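You operate a simulated robot arm through the tools that you are given. There is no shell and no other tool. Be economical: measure what you need, move in short steps, check, and stop when the job is done.

You run a simulated robot arm. Do the job below in one go: nothing can be reset, and whatever is moved stays where it is left.

Task
Put things in order on the ironing board top. At the end: the green glass stands where the honey jar stood; the honey jar stands where the white small bottle (marked "SHAMPOO") stood; the tea sachet from the ironing board top stands where the green glass stood; the white small bottle from the ironing board top stands on top of the tin (marked "PEAS"); whatever was shut is shut again. Leave all else as you found it, and nothing knocked over.
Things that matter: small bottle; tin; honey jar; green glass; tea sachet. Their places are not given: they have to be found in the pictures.

Only the result counts: the job must be done as asked and must still hold three seconds after the hand-in. Knocking over, shifting, dropping, spilling or breaking anything else fails it.

Robot
A 6-joint arm with a two-finger parallel gripper, fixed in place. Base frame: the origin is at the foot of the arm, x ahead of it, y to its left, z up; the work surface is at about z = 860. Units: mm, degrees, N and s.
With the tool pointing down near the work surface it reaches from about 360 to 760 mm from the base axis. Its first joint turns from -66.0 to 66.0 degrees. Payload 2.45 kg.
Tool frame: the origin (TCP) lies between the finger pads and is the grasp point; the fingertips stand 24 mm ahead of it; z points along the fingers, y is the line along which they close. Largest opening 68 mm; finger width 17, thickness 10; the body of the gripper, 40 by 70 mm, starts 41 mm behind the TCP.
Orientation is that of the tool frame in the base frame, as a unit quaternion [w, x, y, z]. With the fingers straight down and closing along the base's y, the tool's x points along the base's -x, its y along +y and its z along -z.

Tools
- The arm moves only by the tool drive_tool. Its argument "motion" is a list of rows, each a list of 2 entries, a list of its own where there are three numbers: the shift along the tool's x, y, z in mm, then the turn, a rotation vector about the tool's x, y, z in degrees. In form: [[[x, y, z], [rx, ry, rz]], ...]. A call has 1 to 20 rows; each row is the pose to reach, as a shift and turn from the pose commanded when the call began, along the tool's axes at that moment. "hand" is the gripper command, from -1 (shut) to 1 (fully open), values between in proportion, set as the call begins (left out, the last holds). Rows are played at 5 a second. More than 50 mm and 8.6 degrees between two rows, or a gripper value outside its range, and nothing of the call is played. Where a pose cannot be reached the arm comes as near as it can. A force on the tool above 40 N (or 10 N above the force at the start of the call, whichever is more), or a blocked arm, ends the call early, and 0.2 s more pass. The fingers move at their own pace (about 108 mm/s each) and stop on an object; they squeeze with about 32 N. The grip force told is the motor's: it shows also when the fingers shut on nothing. Time passes only in rows, and 0.2 s behind the last, so rows that repeat a pose let the fingers close. The reply holds the time, the measured pose of the TCP, the force on the tool along the base axes, the opening and the grip force, in the units named above and with some noise.
- Cameras (640 x 400 px; columns grow to the right, rows downward): "scene" is fixed at [174.9, 432.4, 1448]; the picture's right is [-0.59, -0.81, 0.00], its down [-0.57, 0.41, -0.71] and it looks along [0.57, -0.42, -0.70] (base axes); focal length 243 px, centre (320, 200). "wrist" rides on the gripper at [84, 11, -75] in the tool frame; the picture's right is [-0.13, 0.99, 0.00], its down [-0.60, -0.08, -0.79] and it looks along [-0.79, -0.10, 0.61] (tool axes); focal length 251 px, centre (320, 200).
- snapshot(camera): a new picture of that camera. The clock stands still meanwhile.
- probe_pixels(camera, pixels): for up to 12 pixels [column, row] of the newest picture of that camera ("zoom" is the newest enlarged one), the place [x, y, z] in the base frame of the surface seen there, good to about 3 mm. The clock stands still meanwhile.
- close_up(camera, box): a new picture of the part [left, top, right, bottom] of that camera's present view, enlarged. The clock stands still meanwhile.
- finish_job(): hands the job in; it is judged then, once.

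Go step by step. Measure first, check grasps and placings, and put right what went wrong. The budget is 80 turns and 46 pictures, counting those below and the enlarged ones. Unless the task says otherwise, let go and move clear before handing in, and close with one line.

The tools are called after "Emit:" as a command line: name --argument value ..., lists and objects as JSON in quotes. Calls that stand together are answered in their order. drive_tool: Moves the arm, as the interface text tells. Its arguments: {"type":"object","properties":{"motion":{"type":"array","items":{"type":"array"}},"hand":{"type":"number"}},"required":["motion"]} The other tools are called the same way: snapshot (camera) takes a picture; probe_pixels (camera, pixels) gives the place of the surface under pixels of a picture; close_up (camera, box) takes an enlarged picture of a part of a camera's view; finish_job () hands the job in.

At the start:

```text
time_s: 0.0
tcp_pos: [407.1, 139.4, 1247.3]
tool_rot: [-0.001, 0.001, 1.0, 0.0]
force: [-0.2, 0.8, -0.6]
finger_gap: 67.7
grasp_force: 0.0
```

scene: 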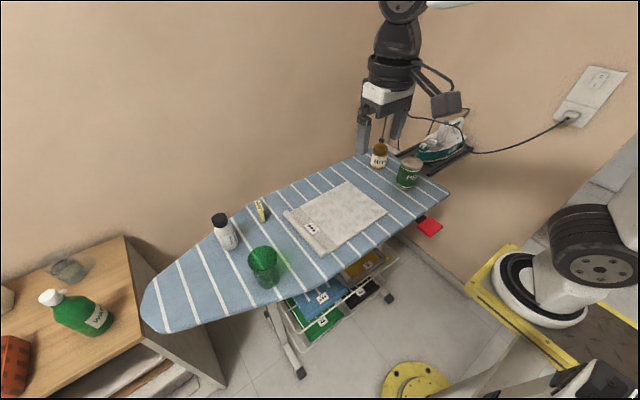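
wrist: 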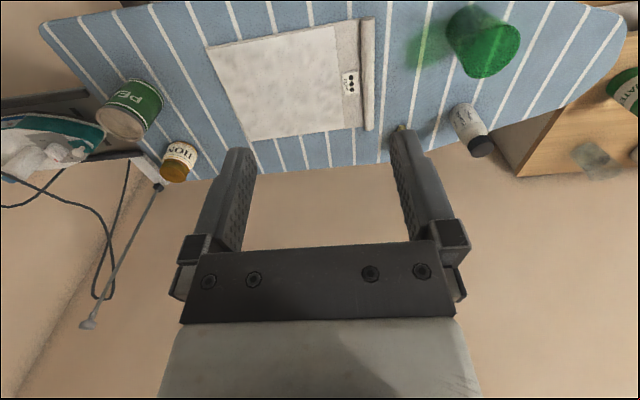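

The scene shows the bottle near (225,230), green glass (263,265), sachet (260,210), honey jar (379,155) and tin (409,172). I'll enlarge these areas to measure them.

Emit:
close_up --camera "scene" --box '[190, 180, 310, 300]'

Emit:
close_up --camera "scene" --box '[340, 110, 480, 210]'

```text
3.33 times, centred on (250, 240) of scene
```

zoom: 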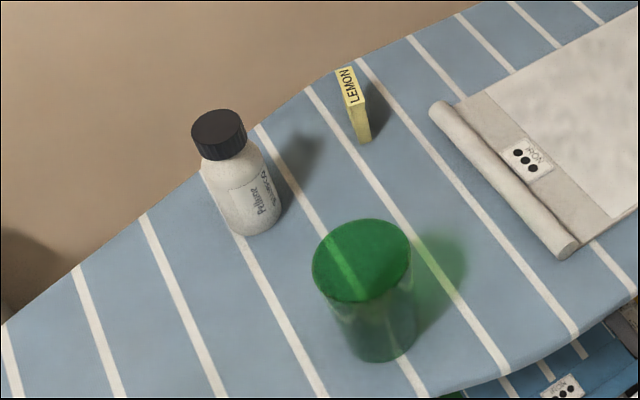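

```text
4.00 times, centred on (410, 160) of scene
```

zoom: 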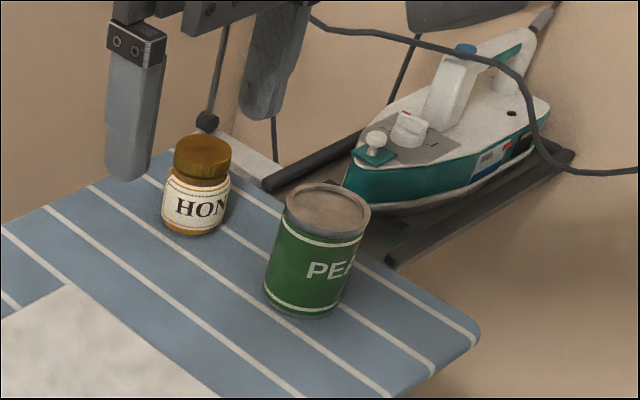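

The bottle on the board is the only white one, and no swap loop is needed (bottle, honey, glass, sachet in that order). I'll probe the honey jar and tin in the zoom, and the rest in the scene picture.

Emit:
probe_pixels --camera "zoom" --pixels '[[202, 145], [175, 155], [228, 155], [192, 228], [220, 222], [164, 218], [328, 210], [290, 200], [366, 220], [300, 310], [268, 290], [430, 360]]'

Emit:
close_up --camera "wrist" --box '[380, 0, 560, 160]'

Emit:
snapshot --camera "scene"

```text
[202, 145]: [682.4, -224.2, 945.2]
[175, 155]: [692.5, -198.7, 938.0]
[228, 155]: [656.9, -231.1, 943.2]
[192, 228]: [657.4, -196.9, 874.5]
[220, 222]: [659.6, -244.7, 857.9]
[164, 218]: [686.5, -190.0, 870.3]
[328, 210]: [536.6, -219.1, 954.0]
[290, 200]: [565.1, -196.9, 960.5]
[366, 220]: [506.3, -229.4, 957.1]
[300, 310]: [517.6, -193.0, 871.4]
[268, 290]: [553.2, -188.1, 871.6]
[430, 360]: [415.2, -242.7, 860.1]
```

```text
2.50 times, centred on (470, 80) of wrist
```

zoom: 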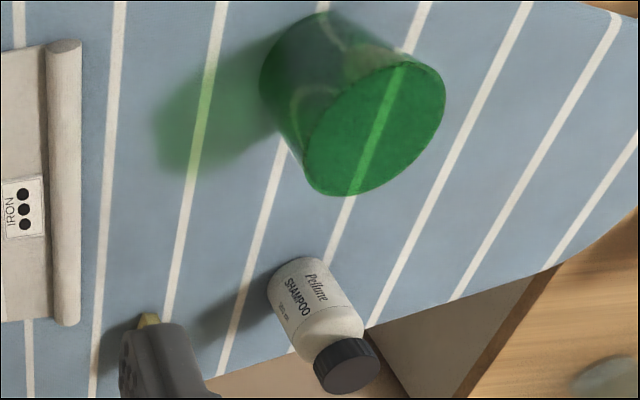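

```text
40 pictures are left
```

scene: 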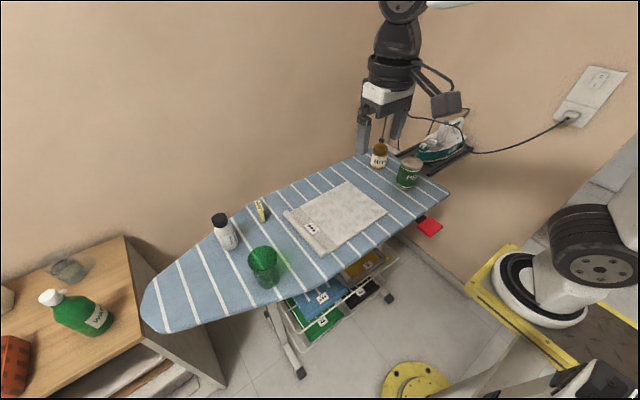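

Honey jar is at about (670,-210), top ~945; tin is at about (535,-213), top ~955. Next I measure bottle, glass and sachet from an enlarged view.

Emit:
close_up --camera "scene" --box '[200, 190, 290, 295]'

```text
3.81 times, centred on (245, 242) of scene
```

zoom: 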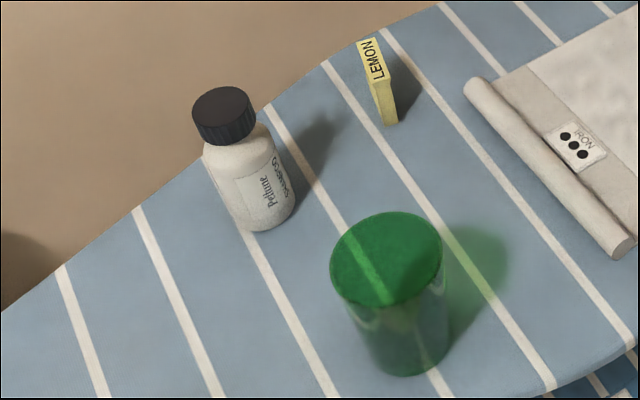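

Emit:
probe_pixels --camera "zoom" --pixels '[[222, 102], [195, 108], [252, 106], [226, 138], [256, 226], [293, 208], [228, 205], [376, 56], [392, 121], [366, 46], [381, 78], [362, 75]]'

Emit:
probe_pixels --camera "zoom" --pixels '[[386, 258], [334, 262], [439, 250], [375, 216], [390, 303], [415, 370], [372, 350], [446, 350], [440, 300], [350, 310], [415, 345], [300, 300]]'

```text
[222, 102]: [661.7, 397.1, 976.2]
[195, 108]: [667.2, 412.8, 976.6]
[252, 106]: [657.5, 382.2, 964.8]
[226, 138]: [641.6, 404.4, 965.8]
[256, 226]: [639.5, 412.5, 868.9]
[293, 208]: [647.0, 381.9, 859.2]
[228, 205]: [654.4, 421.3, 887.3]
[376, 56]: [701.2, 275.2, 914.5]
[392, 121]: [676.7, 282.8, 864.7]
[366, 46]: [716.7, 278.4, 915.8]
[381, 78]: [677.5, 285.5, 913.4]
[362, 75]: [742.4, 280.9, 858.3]
```

```text
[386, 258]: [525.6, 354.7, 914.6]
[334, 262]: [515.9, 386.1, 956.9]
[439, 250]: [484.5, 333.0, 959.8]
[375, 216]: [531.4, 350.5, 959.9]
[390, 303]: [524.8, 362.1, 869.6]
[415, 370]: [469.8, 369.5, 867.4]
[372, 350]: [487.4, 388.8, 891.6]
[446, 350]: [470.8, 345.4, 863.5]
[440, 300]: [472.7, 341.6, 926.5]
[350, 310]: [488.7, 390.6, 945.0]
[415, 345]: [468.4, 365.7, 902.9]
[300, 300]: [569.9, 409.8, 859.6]
```

Positions: bottle ≈(657,400) top 977, glass ≈(499,360) top 960, sachet ≈(697,280) top 915. I'll move above the bottle, yawed so the fingers close tangentially.

Emit:
drive_tool --motion '[[[-25, 26, 17], [0, 0, -3.1]], [[-50, 52, 33], [0, 0, -6.2]], [[-75, 78, 50], [0, 0, -9.3]], [[-100, 104, 67], [0, 0, -12.4]], [[-125, 130, 84], [0, 0, -15.5]], [[-150, 157, 100], [0, 0, -18.6]], [[-175, 183, 117], [0, 0, -21.7]], [[-200, 209, 134], [0, 0, -24.8]], [[-225, 235, 150], [0, 0, -28]], [[-250, 261, 167], [0, 0, -31.3]], [[-250, 261, 167], [0, 0, -31.3]]]' --hand 1

Emit:
snapshot --camera "wrist"

```text
time_s: 2.4
tcp_pos: [637.5, 387.8, 1076.8]
tool_rot: [-0.001, -0.27, 0.963, 0.001]
force: [0.6, -0.6, -0.2]
finger_gap: 68.0
grasp_force: 0.0
out of reach, approached as far as the arm can: row 10, 11
```

```text
38 pictures are left
```

wrist: 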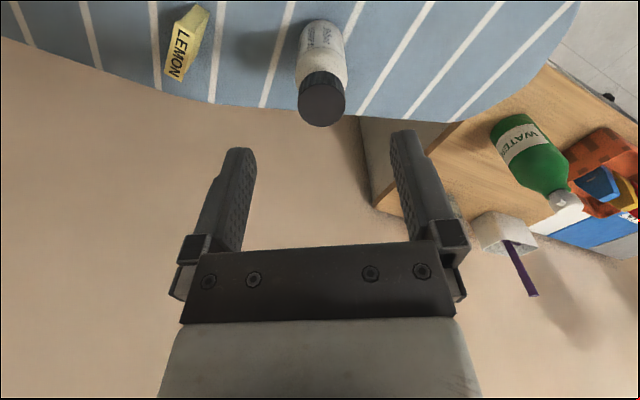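

The arm tops out at r≈746 at this height, so a small outward tilt is needed. First I'll refine the bottle, then tilt 8°.

Emit:
probe_pixels --camera "wrist" --pixels '[[322, 103], [302, 100], [343, 100], [323, 124], [321, 85], [323, 76], [299, 62], [346, 62], [322, 45], [188, 40], [175, 75], [207, 8]]'

Emit:
drive_tool --motion '[[[0, 0, 0], [0, -4, 0]], [[0, 0, 0], [0, -8, 0]], [[0, 0, 0], [0, -8, 0]]]'

```text
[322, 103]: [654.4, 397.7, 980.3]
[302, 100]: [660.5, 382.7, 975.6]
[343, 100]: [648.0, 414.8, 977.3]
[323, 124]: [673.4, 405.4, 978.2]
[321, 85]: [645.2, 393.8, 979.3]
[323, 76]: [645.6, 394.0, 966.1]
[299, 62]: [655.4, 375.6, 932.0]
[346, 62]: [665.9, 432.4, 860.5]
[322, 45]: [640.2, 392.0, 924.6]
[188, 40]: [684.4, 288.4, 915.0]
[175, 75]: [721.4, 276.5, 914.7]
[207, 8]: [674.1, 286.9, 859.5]
```

```text
time_s: 3.2
tcp_pos: [637.9, 388.0, 1077.5]
tool_rot: [0.067, -0.269, 0.961, 0.02]
force: [0.4, -0.2, -0.2]
finger_gap: 68.0
grasp_force: 0.1
```

Tilt sign is right (tool z outward) and the commanded pose follows the measured one. The bottle centre is (656.5,399); I'll move out 21 mm and descend to z≈941.

Emit:
drive_tool --motion '[[[-16, 0, 30], [0, 0, 0]], [[-12.4, 0, 62.3], [0, 0, 0]], [[-8, 0, 90], [0, 0, 0]], [[-4.5, 0, 116], [0, 0, 0]], [[-1.7, 0, 138], [0, 0, 0]], [[-1.7, 0, 138], [0, 0, 0]]]'

Emit:
snapshot --camera "wrist"

Emit:
close_up --camera "scene" --box '[180, 150, 300, 270]'

```text
time_s: 4.6
tcp_pos: [656.6, 399.7, 940.5]
tool_rot: [0.068, -0.269, 0.96, 0.019]
force: [0.4, -1.0, 0.1]
finger_gap: 67.9
grasp_force: 0.1
```

```text
37 pictures are left
```

wrist: 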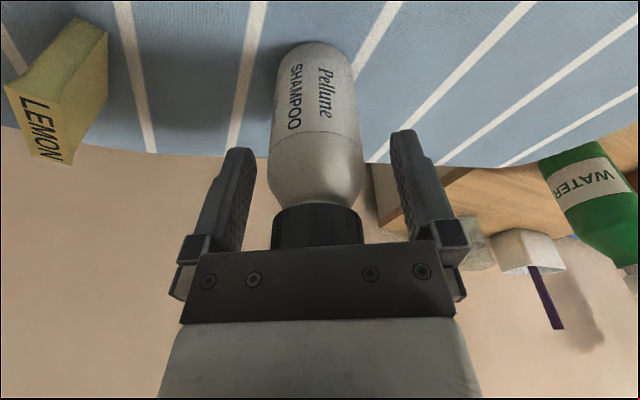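

```text
3.33 times, centred on (240, 210) of scene
```

zoom: 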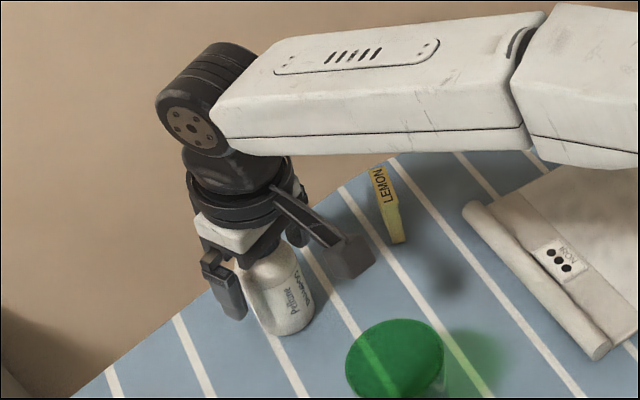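

Fingers straddle the bottle with clearance on both sides. Close and lift vertically.

Emit:
drive_tool --motion '[[[0, 0, 0], [0, 0, 0]], [[0, 0, 0], [0, 0, 0]], [[0, 0, 0], [0, 0, 0]]]' --hand -1

Emit:
drive_tool --motion '[[[-1.4, 0, -10], [0, 0, 0]], [[-4.2, 0, -30], [0, 0, 0]], [[-9, 0, -64], [0, 0, 0]], [[-14, 0, -99], [0, 0, 0]], [[-14, 0, -99], [0, 0, 0]]]'

Emit:
snapshot --camera "wrist"

```text
time_s: 5.4
tcp_pos: [655.8, 399.6, 940.1]
tool_rot: [0.067, -0.269, 0.961, 0.019]
force: [-0.1, 0.8, 0.4]
finger_gap: 43.9
grasp_force: 32.3
```

```text
time_s: 6.6
tcp_pos: [654.9, 399.7, 1040.7]
tool_rot: [0.066, -0.268, 0.961, 0.018]
force: [0.1, 0.3, -1.2]
finger_gap: 33.2
grasp_force: 31.3
```

```text
35 pictures are left
```

wrist: 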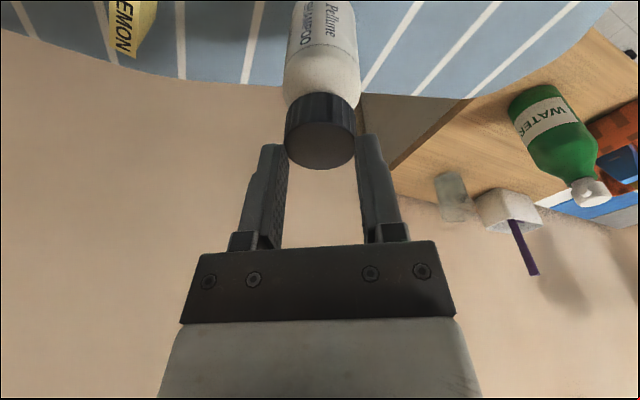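

Gap shrank from 43.9 to 33.2, so the bottle slid and may be held by the cap or standing on the board. Looking from the scene camera.

Emit:
close_up --camera "scene" --box '[180, 130, 300, 270]'

Emit:
probe_pixels --camera "wrist" --pixels '[[320, 148], [320, 166], [320, 135], [290, 140], [352, 140]]'

```text
2.86 times, centred on (240, 200) of scene
```

zoom: 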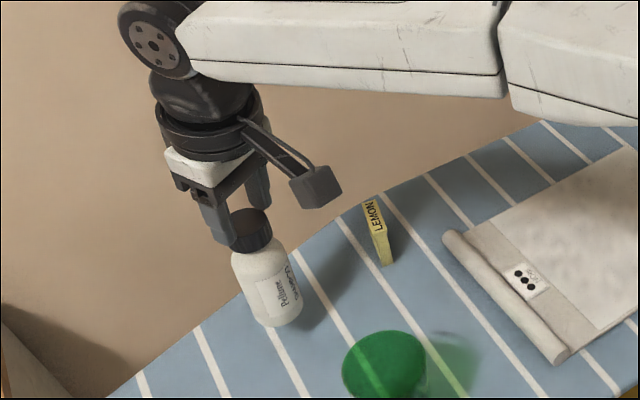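

```text
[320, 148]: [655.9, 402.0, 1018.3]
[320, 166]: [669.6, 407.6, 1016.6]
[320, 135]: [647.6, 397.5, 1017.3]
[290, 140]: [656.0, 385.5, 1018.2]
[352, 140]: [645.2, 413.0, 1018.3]
```

The bottle hangs by the cap rim at the very fingertips. I'll probe the cap skirt and lower it gently back before regripping on the cap.

Emit:
probe_pixels --camera "wrist" --pixels '[[320, 124], [320, 98], [320, 88], [320, 80], [320, 72], [320, 50], [320, 20], [287, 62], [358, 62], [293, 100], [350, 100]]'

Emit:
drive_tool --motion '[[[1.4, 0, 10], [0, 0, 0]], [[2.8, 0, 20], [0, 0, 0]], [[3.9, 0, 28], [0, 0, 0]], [[4.5, 0, 32], [0, 0, 0]], [[4.9, 0, 35], [0, 0, 0]], [[4.9, 0, 35], [0, 0, 0]]]'

Emit:
snapshot --camera "wrist"

```text
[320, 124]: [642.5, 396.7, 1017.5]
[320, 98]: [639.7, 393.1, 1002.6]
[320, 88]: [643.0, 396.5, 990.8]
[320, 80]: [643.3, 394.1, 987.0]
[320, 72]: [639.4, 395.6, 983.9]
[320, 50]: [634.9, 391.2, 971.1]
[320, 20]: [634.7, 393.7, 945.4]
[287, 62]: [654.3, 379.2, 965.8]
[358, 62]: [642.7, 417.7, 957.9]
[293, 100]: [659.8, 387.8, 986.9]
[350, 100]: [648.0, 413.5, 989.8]
```

```text
time_s: 8.0
tcp_pos: [655.5, 399.0, 1004.9]
tool_rot: [0.067, -0.268, 0.961, 0.017]
force: [-0.7, 0.1, -0.8]
finger_gap: 33.3
grasp_force: 32.0
```

```text
33 pictures are left
```

wrist: 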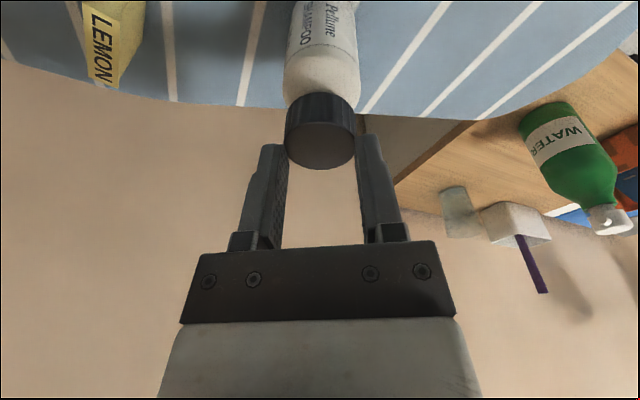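

Cap top should now be about 982, roughly 3 mm above resting height. Lower the last bit watching the force.

Emit:
drive_tool --motion '[[[0.2, 0, 1.5], [0, 0, 0]], [[0.4, 0, 2.8], [0, 0, 0]], [[0.4, 0, 2.8], [0, 0, 0]]]'

Emit:
close_up --camera "scene" --box '[190, 170, 290, 270]'

Emit:
snapshot --camera "wrist"

Emit:
probe_pixels --camera "wrist" --pixels '[[320, 140], [320, 164], [320, 128], [300, 140], [345, 140]]'

```text
time_s: 8.8
tcp_pos: [656.3, 399.3, 1002.1]
tool_rot: [0.066, -0.268, 0.961, 0.018]
force: [-0.5, 0.0, -0.5]
finger_gap: 33.4
grasp_force: 31.6
```

```text
4.00 times, centred on (240, 220) of scene
```

zoom: 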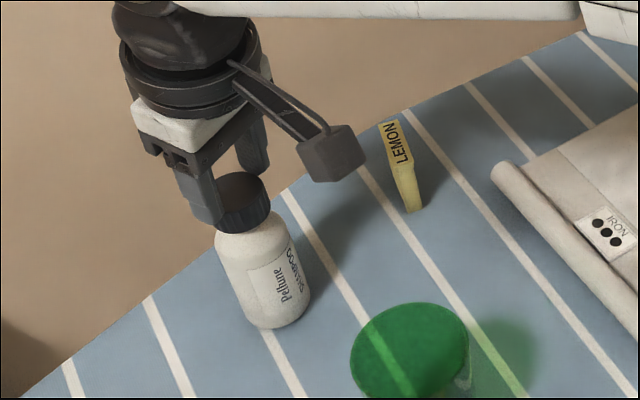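

```text
31 pictures are left
```

wrist: 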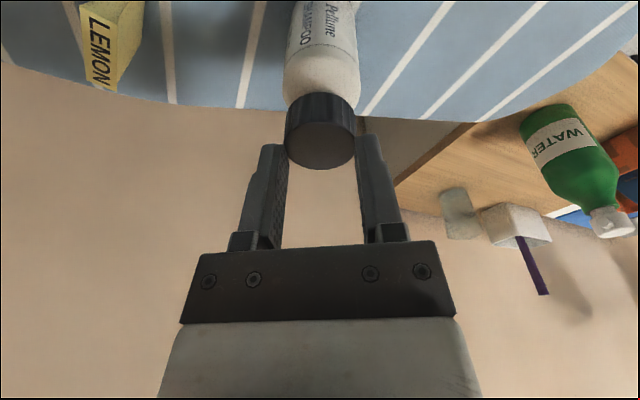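

```text
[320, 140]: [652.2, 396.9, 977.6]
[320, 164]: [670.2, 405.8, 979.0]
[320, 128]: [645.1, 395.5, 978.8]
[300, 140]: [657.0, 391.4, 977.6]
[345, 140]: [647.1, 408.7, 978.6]
```

Cap top reads ~978.5, its original height, so the bottle is down. Lower 1 mm, release, descend to TCP 979 and grip the cap properly.

Emit:
drive_tool --motion '[[[0.1, 0, 1], [0, 0, 0]], [[0.1, 0, 1], [0, 0, 0]]]'

Emit:
drive_tool --motion '[[[0, 0, 0], [0, 0, 0]], [[0, 0, 0], [0, 0, 0]], [[1.6, 0, 11], [0, 0, 0]], [[3.1, 0, 22], [0, 0, 0]], [[3.1, 0, 22], [0, 0, 0]]]' --hand 1

Emit:
snapshot --camera "wrist"

```text
time_s: 9.4
tcp_pos: [655.5, 399.5, 1002.5]
tool_rot: [0.068, -0.268, 0.961, 0.019]
force: [0.5, -0.2, 0.1]
finger_gap: 33.3
grasp_force: 32.4
```

```text
time_s: 10.6
tcp_pos: [656.1, 400.6, 978.6]
tool_rot: [0.067, -0.268, 0.961, 0.019]
force: [-0.3, 0.4, 0.4]
finger_gap: 67.9
grasp_force: 0.1
```

```text
30 pictures are left
```

wrist: 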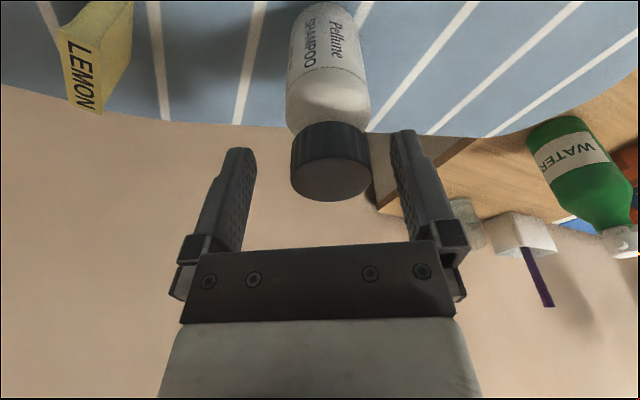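

Bottle is standing; the cap looks slightly right of centre between the fingers. Probe it for exact centring.

Emit:
probe_pixels --camera "wrist" --pixels '[[331, 180], [331, 199], [331, 163], [310, 178], [352, 178], [294, 172], [368, 172], [331, 150], [331, 130]]'

```text
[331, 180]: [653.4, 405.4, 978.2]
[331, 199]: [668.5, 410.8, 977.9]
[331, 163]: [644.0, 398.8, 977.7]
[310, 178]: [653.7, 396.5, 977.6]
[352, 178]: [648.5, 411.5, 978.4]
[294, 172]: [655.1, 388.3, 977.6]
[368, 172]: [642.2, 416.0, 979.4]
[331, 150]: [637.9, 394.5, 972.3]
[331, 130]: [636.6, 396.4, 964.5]
```

The bottle has shifted about 4 mm tangentially; I'll shift +4 in tool y, grip the cap and lift a little.

Emit:
drive_tool --motion '[[[0, 4, 0], [0, 0, 0]], [[0, 4, 0], [0, 0, 0]]]'

Emit:
drive_tool --motion '[[[0, 0, 0], [0, 0, 0]], [[0, 0, 0], [0, 0, 0]], [[0, 0, 0], [0, 0, 0]]]' --hand -1

Emit:
drive_tool --motion '[[[-1.4, 0, -10], [0, 0, 0]], [[-2.8, 0, -20], [0, 0, 0]], [[-7, 0, -50], [0, 0, 0]], [[-11, 0, -79], [0, 0, 0]], [[-11, 0, -79], [0, 0, 0]]]'

Emit:
snapshot --camera "wrist"

```text
time_s: 11.2
tcp_pos: [654.7, 403.5, 979.3]
tool_rot: [0.066, -0.268, 0.961, 0.019]
force: [0.0, -0.1, 0.1]
finger_gap: 68.0
grasp_force: 0.0
```

```text
time_s: 12.0
tcp_pos: [653.2, 401.6, 979.9]
tool_rot: [0.066, -0.269, 0.961, 0.019]
force: [0.1, 0.7, 0.7]
finger_gap: 34.8
grasp_force: 31.9
```

```text
time_s: 13.2
tcp_pos: [655.3, 400.7, 1059.6]
tool_rot: [0.067, -0.268, 0.961, 0.018]
force: [-0.5, -1.4, -1.8]
finger_gap: 34.6
grasp_force: 32.2
```

```text
29 pictures are left
```

wrist: 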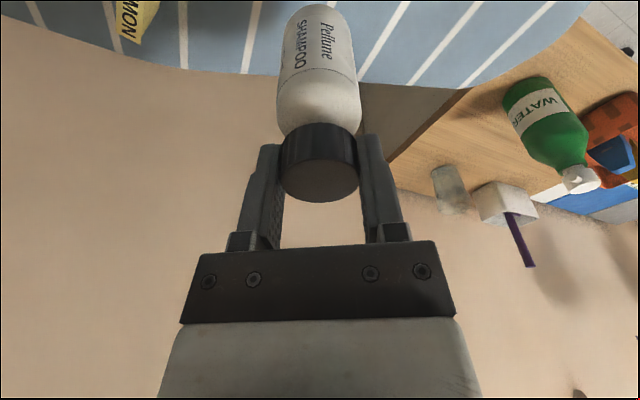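

The cap is firmly gripped (gap 34.6). Retract and rise, then check the height offset.

Emit:
drive_tool --motion '[[[28, 0, -25], [0, 0, 0]], [[60, 0, -50], [0, 0, 0]], [[95, 0, -75], [0, 0, 0]], [[125, 0, -95], [0, 0, 0]], [[137.4, 0, -100], [0, 0, 0]], [[137.4, 0, -100], [0, 0, 0]]]'

Emit:
drive_tool --motion '[[[10, -16, -1.4], [0.26, 0, 1.9]], [[29, -49, -4], [0.8, 0, 5.6]], [[48, -82, -6.8], [1.3, 0, 9.4]], [[67, -115, -9.5], [1.85, 0, 13.1]], [[86.5, -148, -12.2], [2.4, 0, 16.9]], [[106, -180, -14.8], [2.9, 0, 20.6]], [[125, -213, -17.5], [3.4, 0, 24.4]], [[144, -246, -20.3], [4, 0, 28.1]], [[163, -279, -23], [4.5, 0, 31.9]], [[182.5, -312, -25.6], [5, 0, 35.6]], [[202, -345, -28.4], [5.6, 0, 39.4]], [[221, -378, -31], [6.1, 0, 43.1]], [[240, -410, -33.7], [6.6, 0, 46.9]], [[257, -439, -36], [7.1, 0, 50.2]], [[269, -459.7, -37.8], [7.4, 0, 52.5]], [[269, -459.7, -37.8], [7.4, 0, 52.5]], [[269, -459.7, -37.8], [7.4, 0, 52.5]]]'

Emit:
snapshot --camera "wrist"

Emit:
snapshot --camera "scene"

```text
time_s: 14.6
tcp_pos: [525.0, 325.7, 1138.6]
tool_rot: [0.066, -0.268, 0.961, 0.019]
force: [0.0, -0.6, -1.2]
finger_gap: 34.8
grasp_force: 32.0
```

```text
time_s: 18.2
tcp_pos: [531.3, -208.3, 1140.7]
tool_rot: [0.069, 0.188, 0.98, -0.012]
force: [-0.1, -0.1, -1.7]
finger_gap: 34.5
grasp_force: 32.2
```

```text
28 pictures are left
```

wrist: 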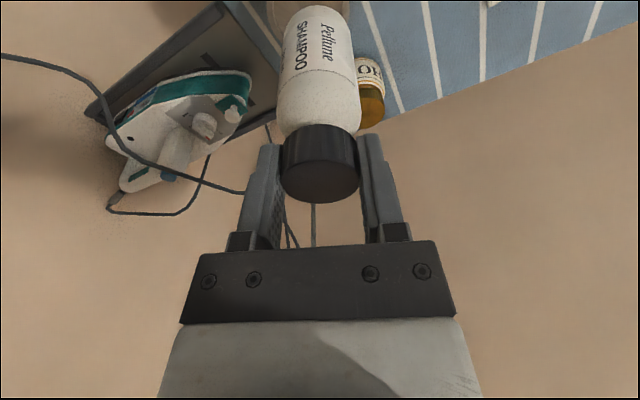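

```text
27 pictures are left
```

scene: 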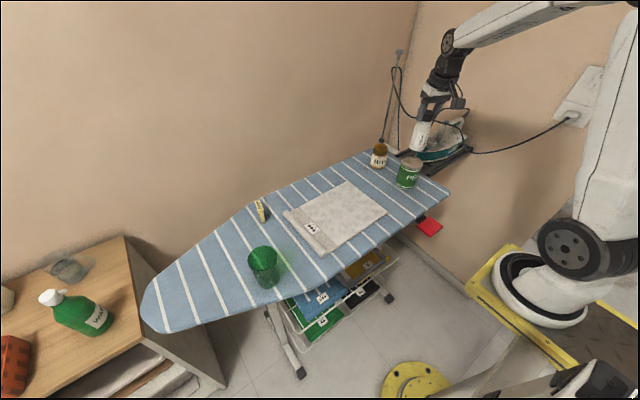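

Bottle is over the tin at z≈1140. Enlarge the scene to measure the tin's rim and the bottle accurately.

Emit:
close_up --camera "scene" --box '[360, 110, 460, 200]'

Emit:
probe_pixels --camera "wrist" --pixels '[[320, 175], [320, 200], [320, 162], [298, 180], [343, 180], [318, 60], [318, 20], [340, 7]]'

```text
4.44 times, centred on (410, 155) of scene
```

zoom: 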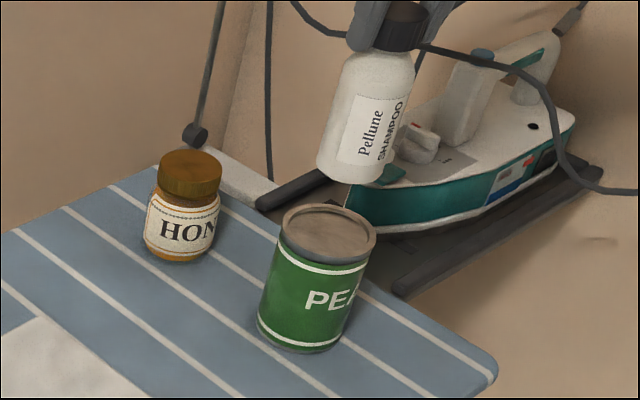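

```text
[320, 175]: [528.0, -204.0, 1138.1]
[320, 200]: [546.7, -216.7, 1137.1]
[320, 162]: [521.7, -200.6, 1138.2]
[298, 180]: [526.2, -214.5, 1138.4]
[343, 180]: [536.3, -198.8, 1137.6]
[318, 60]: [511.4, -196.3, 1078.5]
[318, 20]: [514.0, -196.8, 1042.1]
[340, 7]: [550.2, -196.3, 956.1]
```

Emit:
probe_pixels --camera "zoom" --pixels '[[284, 224], [374, 244], [338, 206], [318, 260], [330, 232], [300, 211], [366, 222], [348, 180], [322, 168], [375, 178], [345, 60], [190, 160]]'

Emit:
probe_pixels --camera "zoom" --pixels '[[290, 240], [310, 252], [350, 260], [366, 256], [322, 345], [264, 325], [340, 342], [180, 258], [160, 180], [215, 185], [210, 250], [146, 240]]'

```text
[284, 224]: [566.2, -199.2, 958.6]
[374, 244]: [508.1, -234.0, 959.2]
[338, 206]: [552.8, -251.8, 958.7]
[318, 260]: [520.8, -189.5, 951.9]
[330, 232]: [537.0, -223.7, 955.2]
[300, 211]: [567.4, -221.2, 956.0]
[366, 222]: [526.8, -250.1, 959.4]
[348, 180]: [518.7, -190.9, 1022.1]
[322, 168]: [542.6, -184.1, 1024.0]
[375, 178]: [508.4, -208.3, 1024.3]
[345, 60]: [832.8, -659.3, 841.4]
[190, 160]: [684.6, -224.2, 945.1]
```

```text
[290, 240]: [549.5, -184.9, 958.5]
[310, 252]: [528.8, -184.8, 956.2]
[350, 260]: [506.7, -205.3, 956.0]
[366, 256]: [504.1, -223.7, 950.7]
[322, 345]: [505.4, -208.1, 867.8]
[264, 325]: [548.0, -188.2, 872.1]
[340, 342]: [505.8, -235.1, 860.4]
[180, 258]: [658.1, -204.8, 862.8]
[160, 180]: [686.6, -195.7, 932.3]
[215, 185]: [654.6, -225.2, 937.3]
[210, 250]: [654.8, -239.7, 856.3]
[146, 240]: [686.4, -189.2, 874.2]
```

Tin centre is (537,-218), rim 958.5, recess 955; the bottle centre is ≈(533,-206), bottom ≈1020. Shift by (4,-11) and lower 52 mm first.

Emit:
drive_tool --motion '[[[-4, -4, 0.5], [0, 0, 0]], [[-7.7, -8.7, 1.1], [0, 0, 0]], [[-5, -8.7, 20], [0, 0, 0]], [[-2.5, -8.7, 38], [0, 0, 0]], [[-0.5, -8.7, 52.6], [0, 0, 0]], [[-0.5, -8.7, 52.6], [0, 0, 0]]]'

Emit:
close_up --camera "scene" --box '[360, 110, 460, 200]'

Emit:
snapshot --camera "wrist"

```text
time_s: 19.6
tcp_pos: [537.1, -219.5, 1085.9]
tool_rot: [0.068, 0.189, 0.98, -0.013]
force: [-0.7, -0.2, -1.0]
finger_gap: 34.3
grasp_force: 32.3
```

```text
4.44 times, centred on (410, 155) of scene
```

zoom: 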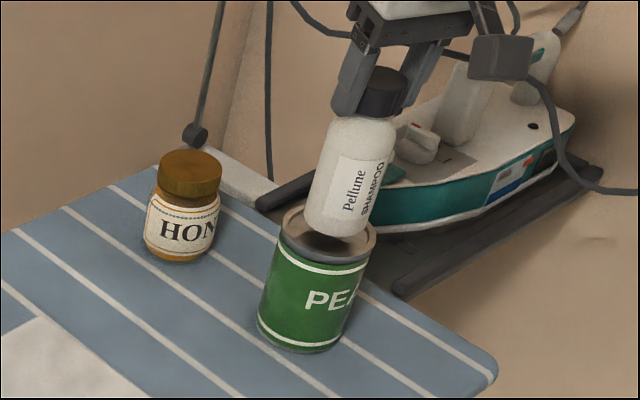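

```text
24 pictures are left
```

wrist: 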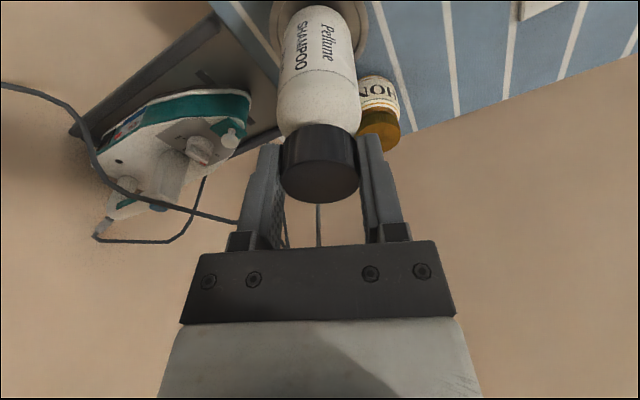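

Bottle is laterally centred on the tin in the wrist view (bottle 283–358, rim 270–370). Lower slowly till contact.

Emit:
drive_tool --motion '[[[0.6, 0, 4], [0, 0, 0]], [[1, 0, 7], [0, 0, 0]], [[1.2, 0, 9], [0, 0, 0]], [[1.4, 0, 10.5], [0, 0, 0]], [[1.4, 0, 10.5], [0, 0, 0]]]'

Emit:
snapshot --camera "wrist"

Emit:
probe_pixels --camera "wrist" --pixels '[[320, 175], [320, 165], [320, 200], [318, 90], [318, 20], [275, 20], [368, 20], [280, 8], [363, 8]]'

```text
time_s: 20.8
tcp_pos: [535.9, -221.1, 1078.0]
tool_rot: [0.071, 0.188, 0.979, -0.013]
force: [-3.4, 4.8, 24.3]
finger_gap: 34.7
grasp_force: 32.1
```

```text
23 pictures are left
```

wrist: 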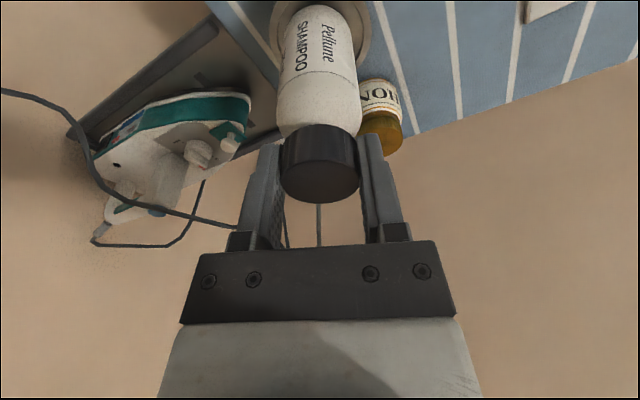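

```text
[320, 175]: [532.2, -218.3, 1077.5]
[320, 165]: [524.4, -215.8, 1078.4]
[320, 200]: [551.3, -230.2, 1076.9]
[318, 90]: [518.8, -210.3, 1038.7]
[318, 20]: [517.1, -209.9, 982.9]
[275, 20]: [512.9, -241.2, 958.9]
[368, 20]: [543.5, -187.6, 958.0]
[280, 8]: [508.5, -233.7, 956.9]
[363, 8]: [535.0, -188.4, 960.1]
```

Contact made (24 N), bottle centred at ≈(537,-217) over the tin. Ease off 2.3 mm, then release and rise.

Emit:
drive_tool --motion '[[[-0.3, 0, -2.3], [0, 0, 0]], [[-0.3, 0, -2.3], [0, 0, 0]]]'

Emit:
drive_tool --motion '[[[0, 0, 0], [0, 0, 0]], [[0, 0, 0], [0, 0, 0]], [[0, 0, 0], [0, 0, 0]], [[-2.8, 0, -20], [0, 0, 0]], [[-7, 0, -50], [0, 0, 0]], [[-10, 0, -70], [0, 0, 0]]]' --hand 1

Emit:
close_up --camera "scene" --box '[360, 110, 460, 200]'

```text
time_s: 21.4
tcp_pos: [536.6, -221.9, 1077.9]
tool_rot: [0.069, 0.189, 0.979, -0.014]
force: [3.2, 1.0, 11.6]
finger_gap: 34.5
grasp_force: 32.2
```

```text
time_s: 22.8
tcp_pos: [536.9, -220.3, 1148.5]
tool_rot: [0.068, 0.19, 0.979, -0.014]
force: [0.5, -0.5, -0.4]
finger_gap: 68.2
grasp_force: 0.1
```

```text
4.44 times, centred on (410, 155) of scene
```

zoom: 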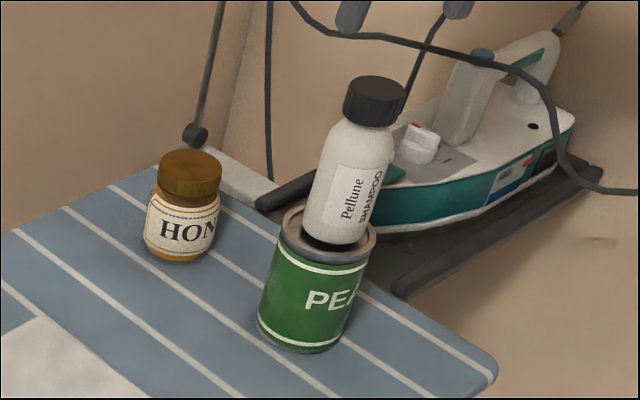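

Bottle stands on the tin. For the jar, I'll yaw to -60° and tilt about 22° so the forearm stays clear of the tall stack; move there at this height first.

Emit:
drive_tool --motion '[[[-14.6, 13.8, 2], [0.9, 0, 6.3]], [[-29.3, 27.6, 4.1], [1.8, 0, 12.6]], [[-43.9, 41.3, 6.1], [2.65, 0, 19]], [[-58.5, 55.1, 8.2], [3.5, 0, 25.3]], [[-73.2, 68.9, 10.2], [4.4, 0, 31.6]], [[-87.8, 82.7, 12.3], [5.3, 0, 37.9]], [[-87.8, 82.7, 12.3], [5.3, 0, 37.9]]]'

Emit:
drive_tool --motion '[[[0, 0, 0], [0, -7, 0]], [[0, 0, 0], [0, -14, 0]], [[0, 0, 0], [0, -14, 0]]]'

Emit:
snapshot --camera "wrist"

```text
time_s: 24.4
tcp_pos: [649.5, -176.6, 1149.1]
tool_rot: [0.06, 0.499, 0.864, -0.035]
force: [0.0, 0.3, 0.2]
finger_gap: 68.1
grasp_force: 0.0
```

```text
time_s: 25.2
tcp_pos: [649.3, -177.4, 1148.6]
tool_rot: [0.167, 0.491, 0.85, -0.096]
force: [0.0, 0.8, 0.0]
finger_gap: 67.8
grasp_force: 0.0
```

```text
21 pictures are left
```

wrist: 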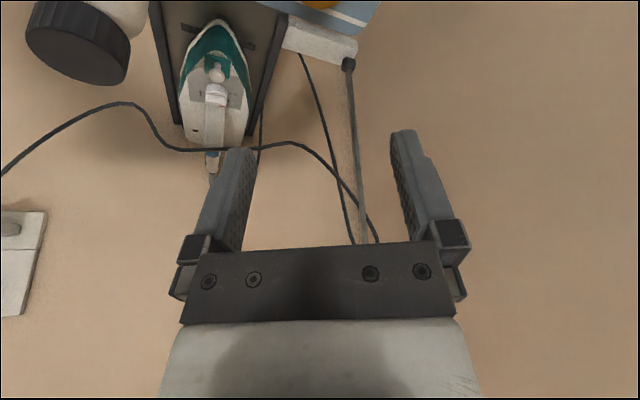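

The jar is just above the view (its top at (320,3)). A cord/rod is ahead; I'll probe where those obstacles are.

Emit:
probe_pixels --camera "wrist" --pixels '[[318, 2], [320, 40], [349, 64], [355, 130], [363, 220], [345, 190], [325, 130], [160, 135], [270, 145], [75, 40], [365, 240], [300, 25]]'

```text
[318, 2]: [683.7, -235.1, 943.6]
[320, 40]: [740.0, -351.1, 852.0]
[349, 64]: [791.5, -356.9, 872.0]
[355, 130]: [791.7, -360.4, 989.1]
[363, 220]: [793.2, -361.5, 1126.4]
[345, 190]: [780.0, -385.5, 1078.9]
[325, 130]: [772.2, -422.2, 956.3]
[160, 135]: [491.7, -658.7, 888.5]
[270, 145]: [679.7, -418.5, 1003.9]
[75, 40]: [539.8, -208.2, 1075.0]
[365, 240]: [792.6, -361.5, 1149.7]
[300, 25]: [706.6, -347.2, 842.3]
```

Rod and cord are 150+ mm away from the jar. Descend vertically to z≈1030 to see the jar.

Emit:
drive_tool --motion '[[[15, 0, 37], [0, 0, 0]], [[30, 0, 74], [0, 0, 0]], [[44.2, 0, 109.4], [0, 0, 0]], [[44.2, 0, 109.4], [0, 0, 0]]]'

Emit:
snapshot --camera "wrist"

Emit:
snapshot --camera "scene"

```text
time_s: 26.2
tcp_pos: [649.5, -177.0, 1030.5]
tool_rot: [0.165, 0.491, 0.85, -0.096]
force: [0.6, -0.1, 0.7]
finger_gap: 68.2
grasp_force: 0.1
```

```text
20 pictures are left
```

wrist: 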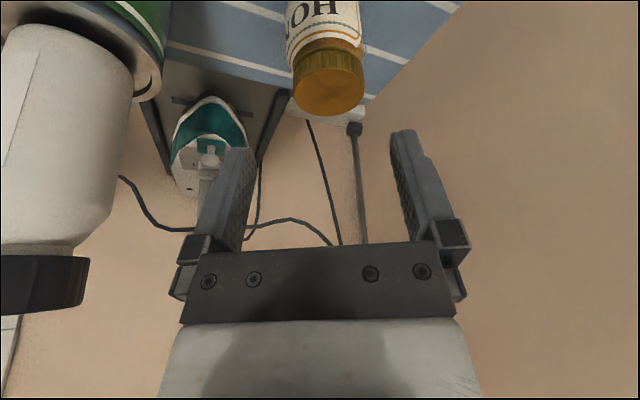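

```text
19 pictures are left
```

scene: 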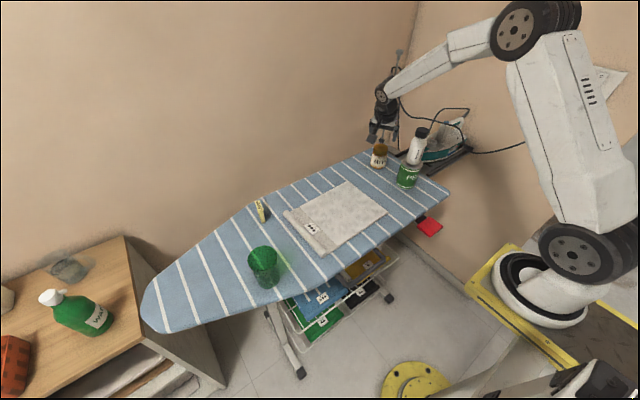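

The jar lid is visible at (328,85) and the forearm is well clear of the stack. Probe the lid rim.

Emit:
probe_pixels --camera "wrist" --pixels '[[328, 95], [328, 113], [328, 77], [296, 90], [362, 82], [328, 60], [328, 46], [328, 30], [290, 35], [363, 30], [328, 10]]'

```text
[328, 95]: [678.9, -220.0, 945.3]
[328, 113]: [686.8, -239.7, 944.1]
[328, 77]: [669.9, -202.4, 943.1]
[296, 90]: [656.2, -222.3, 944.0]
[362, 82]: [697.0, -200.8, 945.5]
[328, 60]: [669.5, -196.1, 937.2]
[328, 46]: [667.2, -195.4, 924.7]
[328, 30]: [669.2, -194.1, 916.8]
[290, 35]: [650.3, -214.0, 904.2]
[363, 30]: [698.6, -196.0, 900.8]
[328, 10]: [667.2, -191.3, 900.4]
```

Jar axis is at ≈(680,-217), lid ø45, body ø50. Slide along the tool axis to TCP z≈914 around the body.

Emit:
drive_tool --motion '[[[-1.7, 7, 20], [0, 0, 0]], [[-1.7, 7, 50], [0, 0, 0]], [[-1.7, 7, 80], [0, 0, 0]], [[-1.7, 7, 106], [0, 0, 0]], [[-1.7, 7, 126], [0, 0, 0]], [[-1.7, 7, 126], [0, 0, 0]]]'

Emit:
snapshot --camera "wrist"

```text
time_s: 27.6
tcp_pos: [681.1, -214.6, 915.5]
tool_rot: [0.166, 0.491, 0.85, -0.095]
force: [0.1, 0.7, 0.2]
finger_gap: 68.1
grasp_force: 0.1
```

```text
18 pictures are left
```

wrist: 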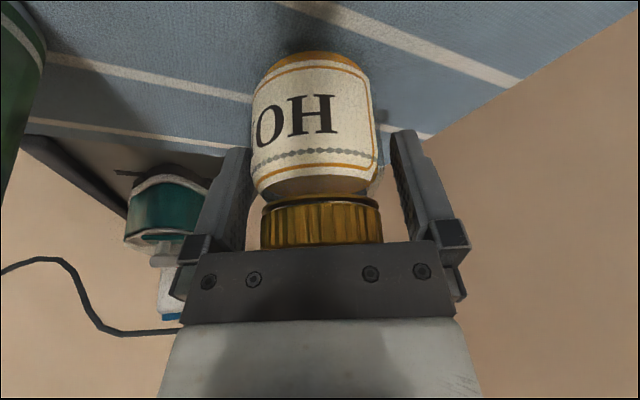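

The tips overlap only the shoulder/upper body, as with the bottle earlier, so gripping the straight lid is safer. Back up to TCP z≈949 and close there.

Emit:
drive_tool --motion '[[[-4, -1, -17], [0, 0, 0]], [[-8.1, -2, -33.4], [0, 0, 0]], [[-8.1, -2, -33.4], [0, 0, 0]]]'

Emit:
drive_tool --motion '[[[0, 0, 0], [0, 0, 0]], [[0, 0, 0], [0, 0, 0]], [[0, 0, 0], [0, 0, 0]]]' --hand -1

Emit:
drive_tool --motion '[[[-3.75, 0, -9.3], [0, 0, 0]], [[-7.5, 0, -18.6], [0, 0, 0]], [[-7.5, 0, -18.6], [0, 0, 0]]]'

Emit:
snapshot --camera "wrist"

```text
time_s: 28.4
tcp_pos: [674.6, -212.3, 949.4]
tool_rot: [0.166, 0.49, 0.85, -0.095]
force: [-0.4, 0.5, 0.2]
finger_gap: 68.1
grasp_force: 0.2
```

```text
time_s: 29.2
tcp_pos: [675.2, -212.0, 948.8]
tool_rot: [0.165, 0.491, 0.85, -0.095]
force: [0.9, 2.8, 1.9]
finger_gap: 51.1
grasp_force: 32.4
```

```text
time_s: 30.0
tcp_pos: [676.2, -211.2, 967.6]
tool_rot: [0.164, 0.491, 0.85, -0.095]
force: [-0.4, 0.2, -3.4]
finger_gap: 51.0
grasp_force: 31.9
```

```text
17 pictures are left
```

wrist: 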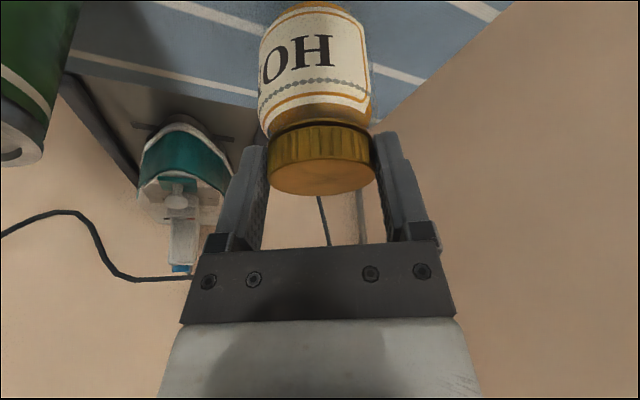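

Jar is lifted and held by the lid (gap 51, 3.4 N). Raise to ~1097 and check it once before transit.

Emit:
drive_tool --motion '[[[-12.2, 0, -30.1], [0, 0, 0]], [[-24.4, 0, -60.2], [0, 0, 0]], [[-36.6, 0, -90.4], [0, 0, 0]], [[-48.8, 0, -120.5], [0, 0, 0]], [[-48.8, 0, -120.5], [0, 0, 0]]]'

Emit:
drive_tool --motion '[[[27.7, 14.9, -11.2], [-1.9, 0, -4.7]], [[55.4, 29.9, -22.4], [-3.8, 0, -9.4]], [[83, 44.8, -33.6], [-5.7, 0, -14.1]], [[110.7, 59.7, -44.8], [-7.6, 0, -18.8]], [[138.4, 74.7, -56], [-9.5, 0, -23.5]], [[166.1, 89.6, -67.2], [-11.4, 0, -28.2]], [[193.8, 104.5, -78.4], [-13.3, 0, -32.9]], [[221.5, 119.5, -89.6], [-15.2, 0, -37.6]], [[249.2, 134.4, -100.8], [-17.1, 0, -42.3]], [[276.8, 149.3, -112], [-19, 0, -47]], [[304.5, 164.3, -123.2], [-20.9, 0, -51.7]], [[332.2, 179.2, -134.4], [-22.8, 0, -56.4]], [[359.9, 194.1, -145.6], [-24.7, 0, -61.1]], [[387.6, 209.1, -156.8], [-26.6, 0, -65.8]], [[415.3, 224, -168], [-28.5, 0, -70.5]], [[442.9, 238.9, -179.2], [-30.4, 0, -75.2]], [[470.6, 253.9, -190.4], [-32.3, 0, -79.9]], [[498.3, 268.8, -201.6], [-34.2, 0, -84.6]], [[498.3, 268.8, -201.6], [-34.2, 0, -84.6]]]'

Emit:
snapshot --camera "wrist"

Emit:
snapshot --camera "scene"

```text
time_s: 31.2
tcp_pos: [674.7, -212.7, 1099.5]
tool_rot: [0.165, 0.491, 0.85, -0.096]
force: [-0.7, -0.4, -4.1]
finger_gap: 51.0
grasp_force: 31.8
```

```text
time_s: 35.2
tcp_pos: [637.7, 387.3, 1100.4]
tool_rot: [0.183, -0.265, 0.945, 0.052]
force: [-0.1, -0.4, -3.2]
finger_gap: 50.8
grasp_force: 31.9
```

```text
16 pictures are left
```

wrist: 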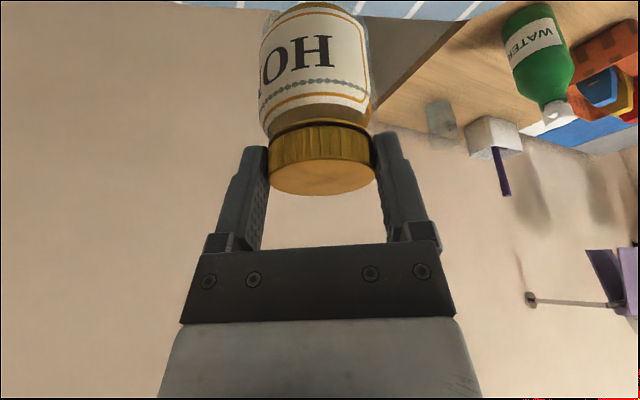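

```text
15 pictures are left
```

scene: 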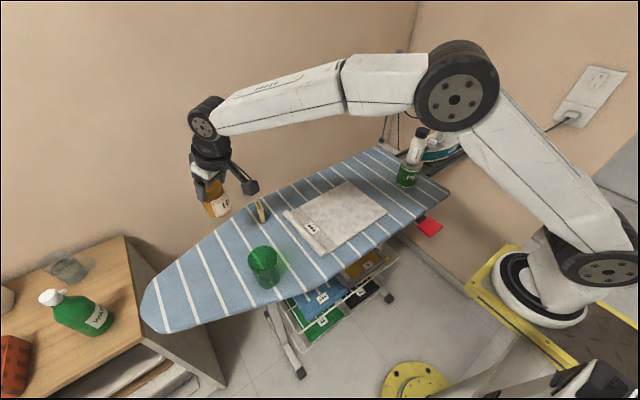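

Jar arrived upright-looking at (638,387). Probe the lid and body in the wrist view for position and tilt.

Emit:
probe_pixels --camera "wrist" --pixels '[[320, 176], [320, 193], [322, 162], [280, 175], [365, 172], [322, 140], [315, 95], [315, 60], [315, 20], [262, 60], [370, 60]]'

```text
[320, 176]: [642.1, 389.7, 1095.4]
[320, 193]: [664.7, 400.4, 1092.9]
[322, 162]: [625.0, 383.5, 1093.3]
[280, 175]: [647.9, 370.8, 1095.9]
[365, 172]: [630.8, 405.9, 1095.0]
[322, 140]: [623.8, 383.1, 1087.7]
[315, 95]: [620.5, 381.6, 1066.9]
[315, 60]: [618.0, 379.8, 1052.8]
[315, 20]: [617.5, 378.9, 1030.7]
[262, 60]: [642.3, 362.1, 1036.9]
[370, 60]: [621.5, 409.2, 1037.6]
```

Jar axis is at r≈752 (TCP+6); target is r=768 at the same azimuth, 150 mm lower. Descend 138 then check.

Emit:
drive_tool --motion '[[[-14.8, 0, 6], [0, 0, 0]], [[0.2, 0, 43], [0, 0, 0]], [[15.2, 0, 80], [0, 0, 0]], [[27, 0, 110], [0, 0, 0]], [[37, 0, 134], [0, 0, 0]], [[37, 0, 134], [0, 0, 0]]]'

Emit:
snapshot --camera "wrist"

Emit:
probe_pixels --camera "wrist" --pixels '[[320, 193], [322, 164], [320, 176], [280, 175], [365, 172], [315, 60], [315, 20], [262, 60], [370, 60]]'

```text
time_s: 36.6
tcp_pos: [653.3, 395.9, 962.0]
tool_rot: [0.184, -0.264, 0.945, 0.051]
force: [-0.8, -0.2, -4.0]
finger_gap: 50.7
grasp_force: 32.2
```

```text
14 pictures are left
```

wrist: 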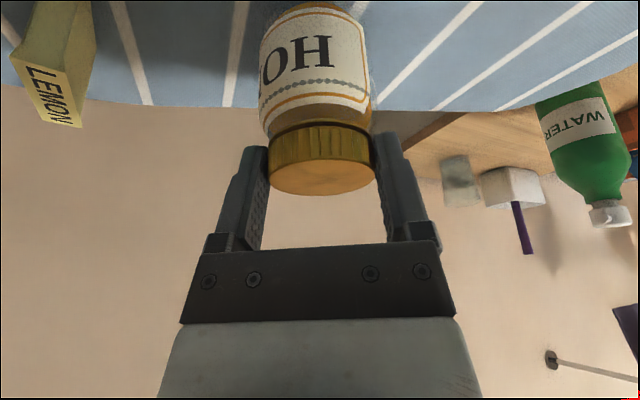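

```text
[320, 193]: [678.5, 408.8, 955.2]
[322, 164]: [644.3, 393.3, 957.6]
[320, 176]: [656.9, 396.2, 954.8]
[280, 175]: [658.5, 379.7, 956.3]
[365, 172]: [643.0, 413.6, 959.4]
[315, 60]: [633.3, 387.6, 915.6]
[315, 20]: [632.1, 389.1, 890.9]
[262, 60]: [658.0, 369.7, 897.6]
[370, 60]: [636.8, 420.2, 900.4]
```

Jar axis ≈r 769, lid top ≈956.5; lower another ~12 mm gently with a 1 mm pull-in.

Emit:
drive_tool --motion '[[[3.5, 0, 6], [0, 0, 0]], [[5, 0, 9], [0, 0, 0]], [[5.6, 0, 10.6], [0, 0, 0]], [[6, 0, 11.6], [0, 0, 0]], [[6, 0, 11.6], [0, 0, 0]]]'

```text
time_s: 37.8
tcp_pos: [652.7, 396.2, 948.0]
tool_rot: [0.184, -0.264, 0.945, 0.052]
force: [-2.6, -3.3, 7.8]
finger_gap: 51.1
grasp_force: 31.7
```

Contact on the board (force rose to +8 N). Release and back away along the tool axis, then look.

Emit:
drive_tool --motion '[[[0, 0, 0], [0, 0, 0]], [[0, 0, 0], [0, 0, 0]], [[0, 0, 0], [0, 0, 0]], [[0, 0, -20], [0, 0, 0]], [[0, 0, -60], [0, 0, 0]], [[0, 0, -100], [0, 0, 0]], [[0, 0, -100], [0, 0, 0]]]' --hand 1

Emit:
close_up --camera "scene" --box '[195, 180, 295, 295]'

Emit:
snapshot --camera "wrist"

```text
time_s: 39.4
tcp_pos: [620.0, 374.8, 1040.3]
tool_rot: [0.184, -0.264, 0.945, 0.051]
force: [0.5, 0.2, 0.0]
finger_gap: 67.9
grasp_force: 0.1
```

```text
3.48 times, centred on (245, 238) of scene
```

zoom: 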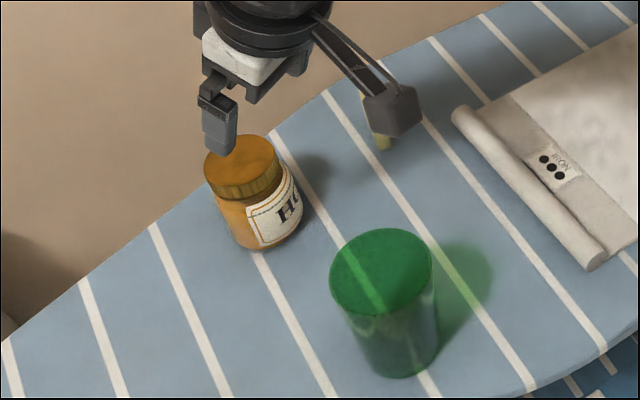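

```text
12 pictures are left
```

wrist: 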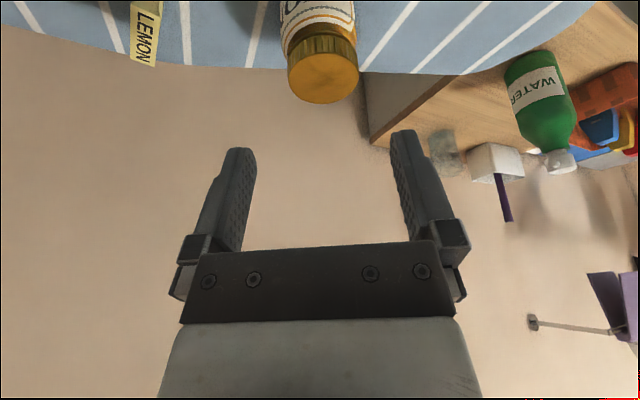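

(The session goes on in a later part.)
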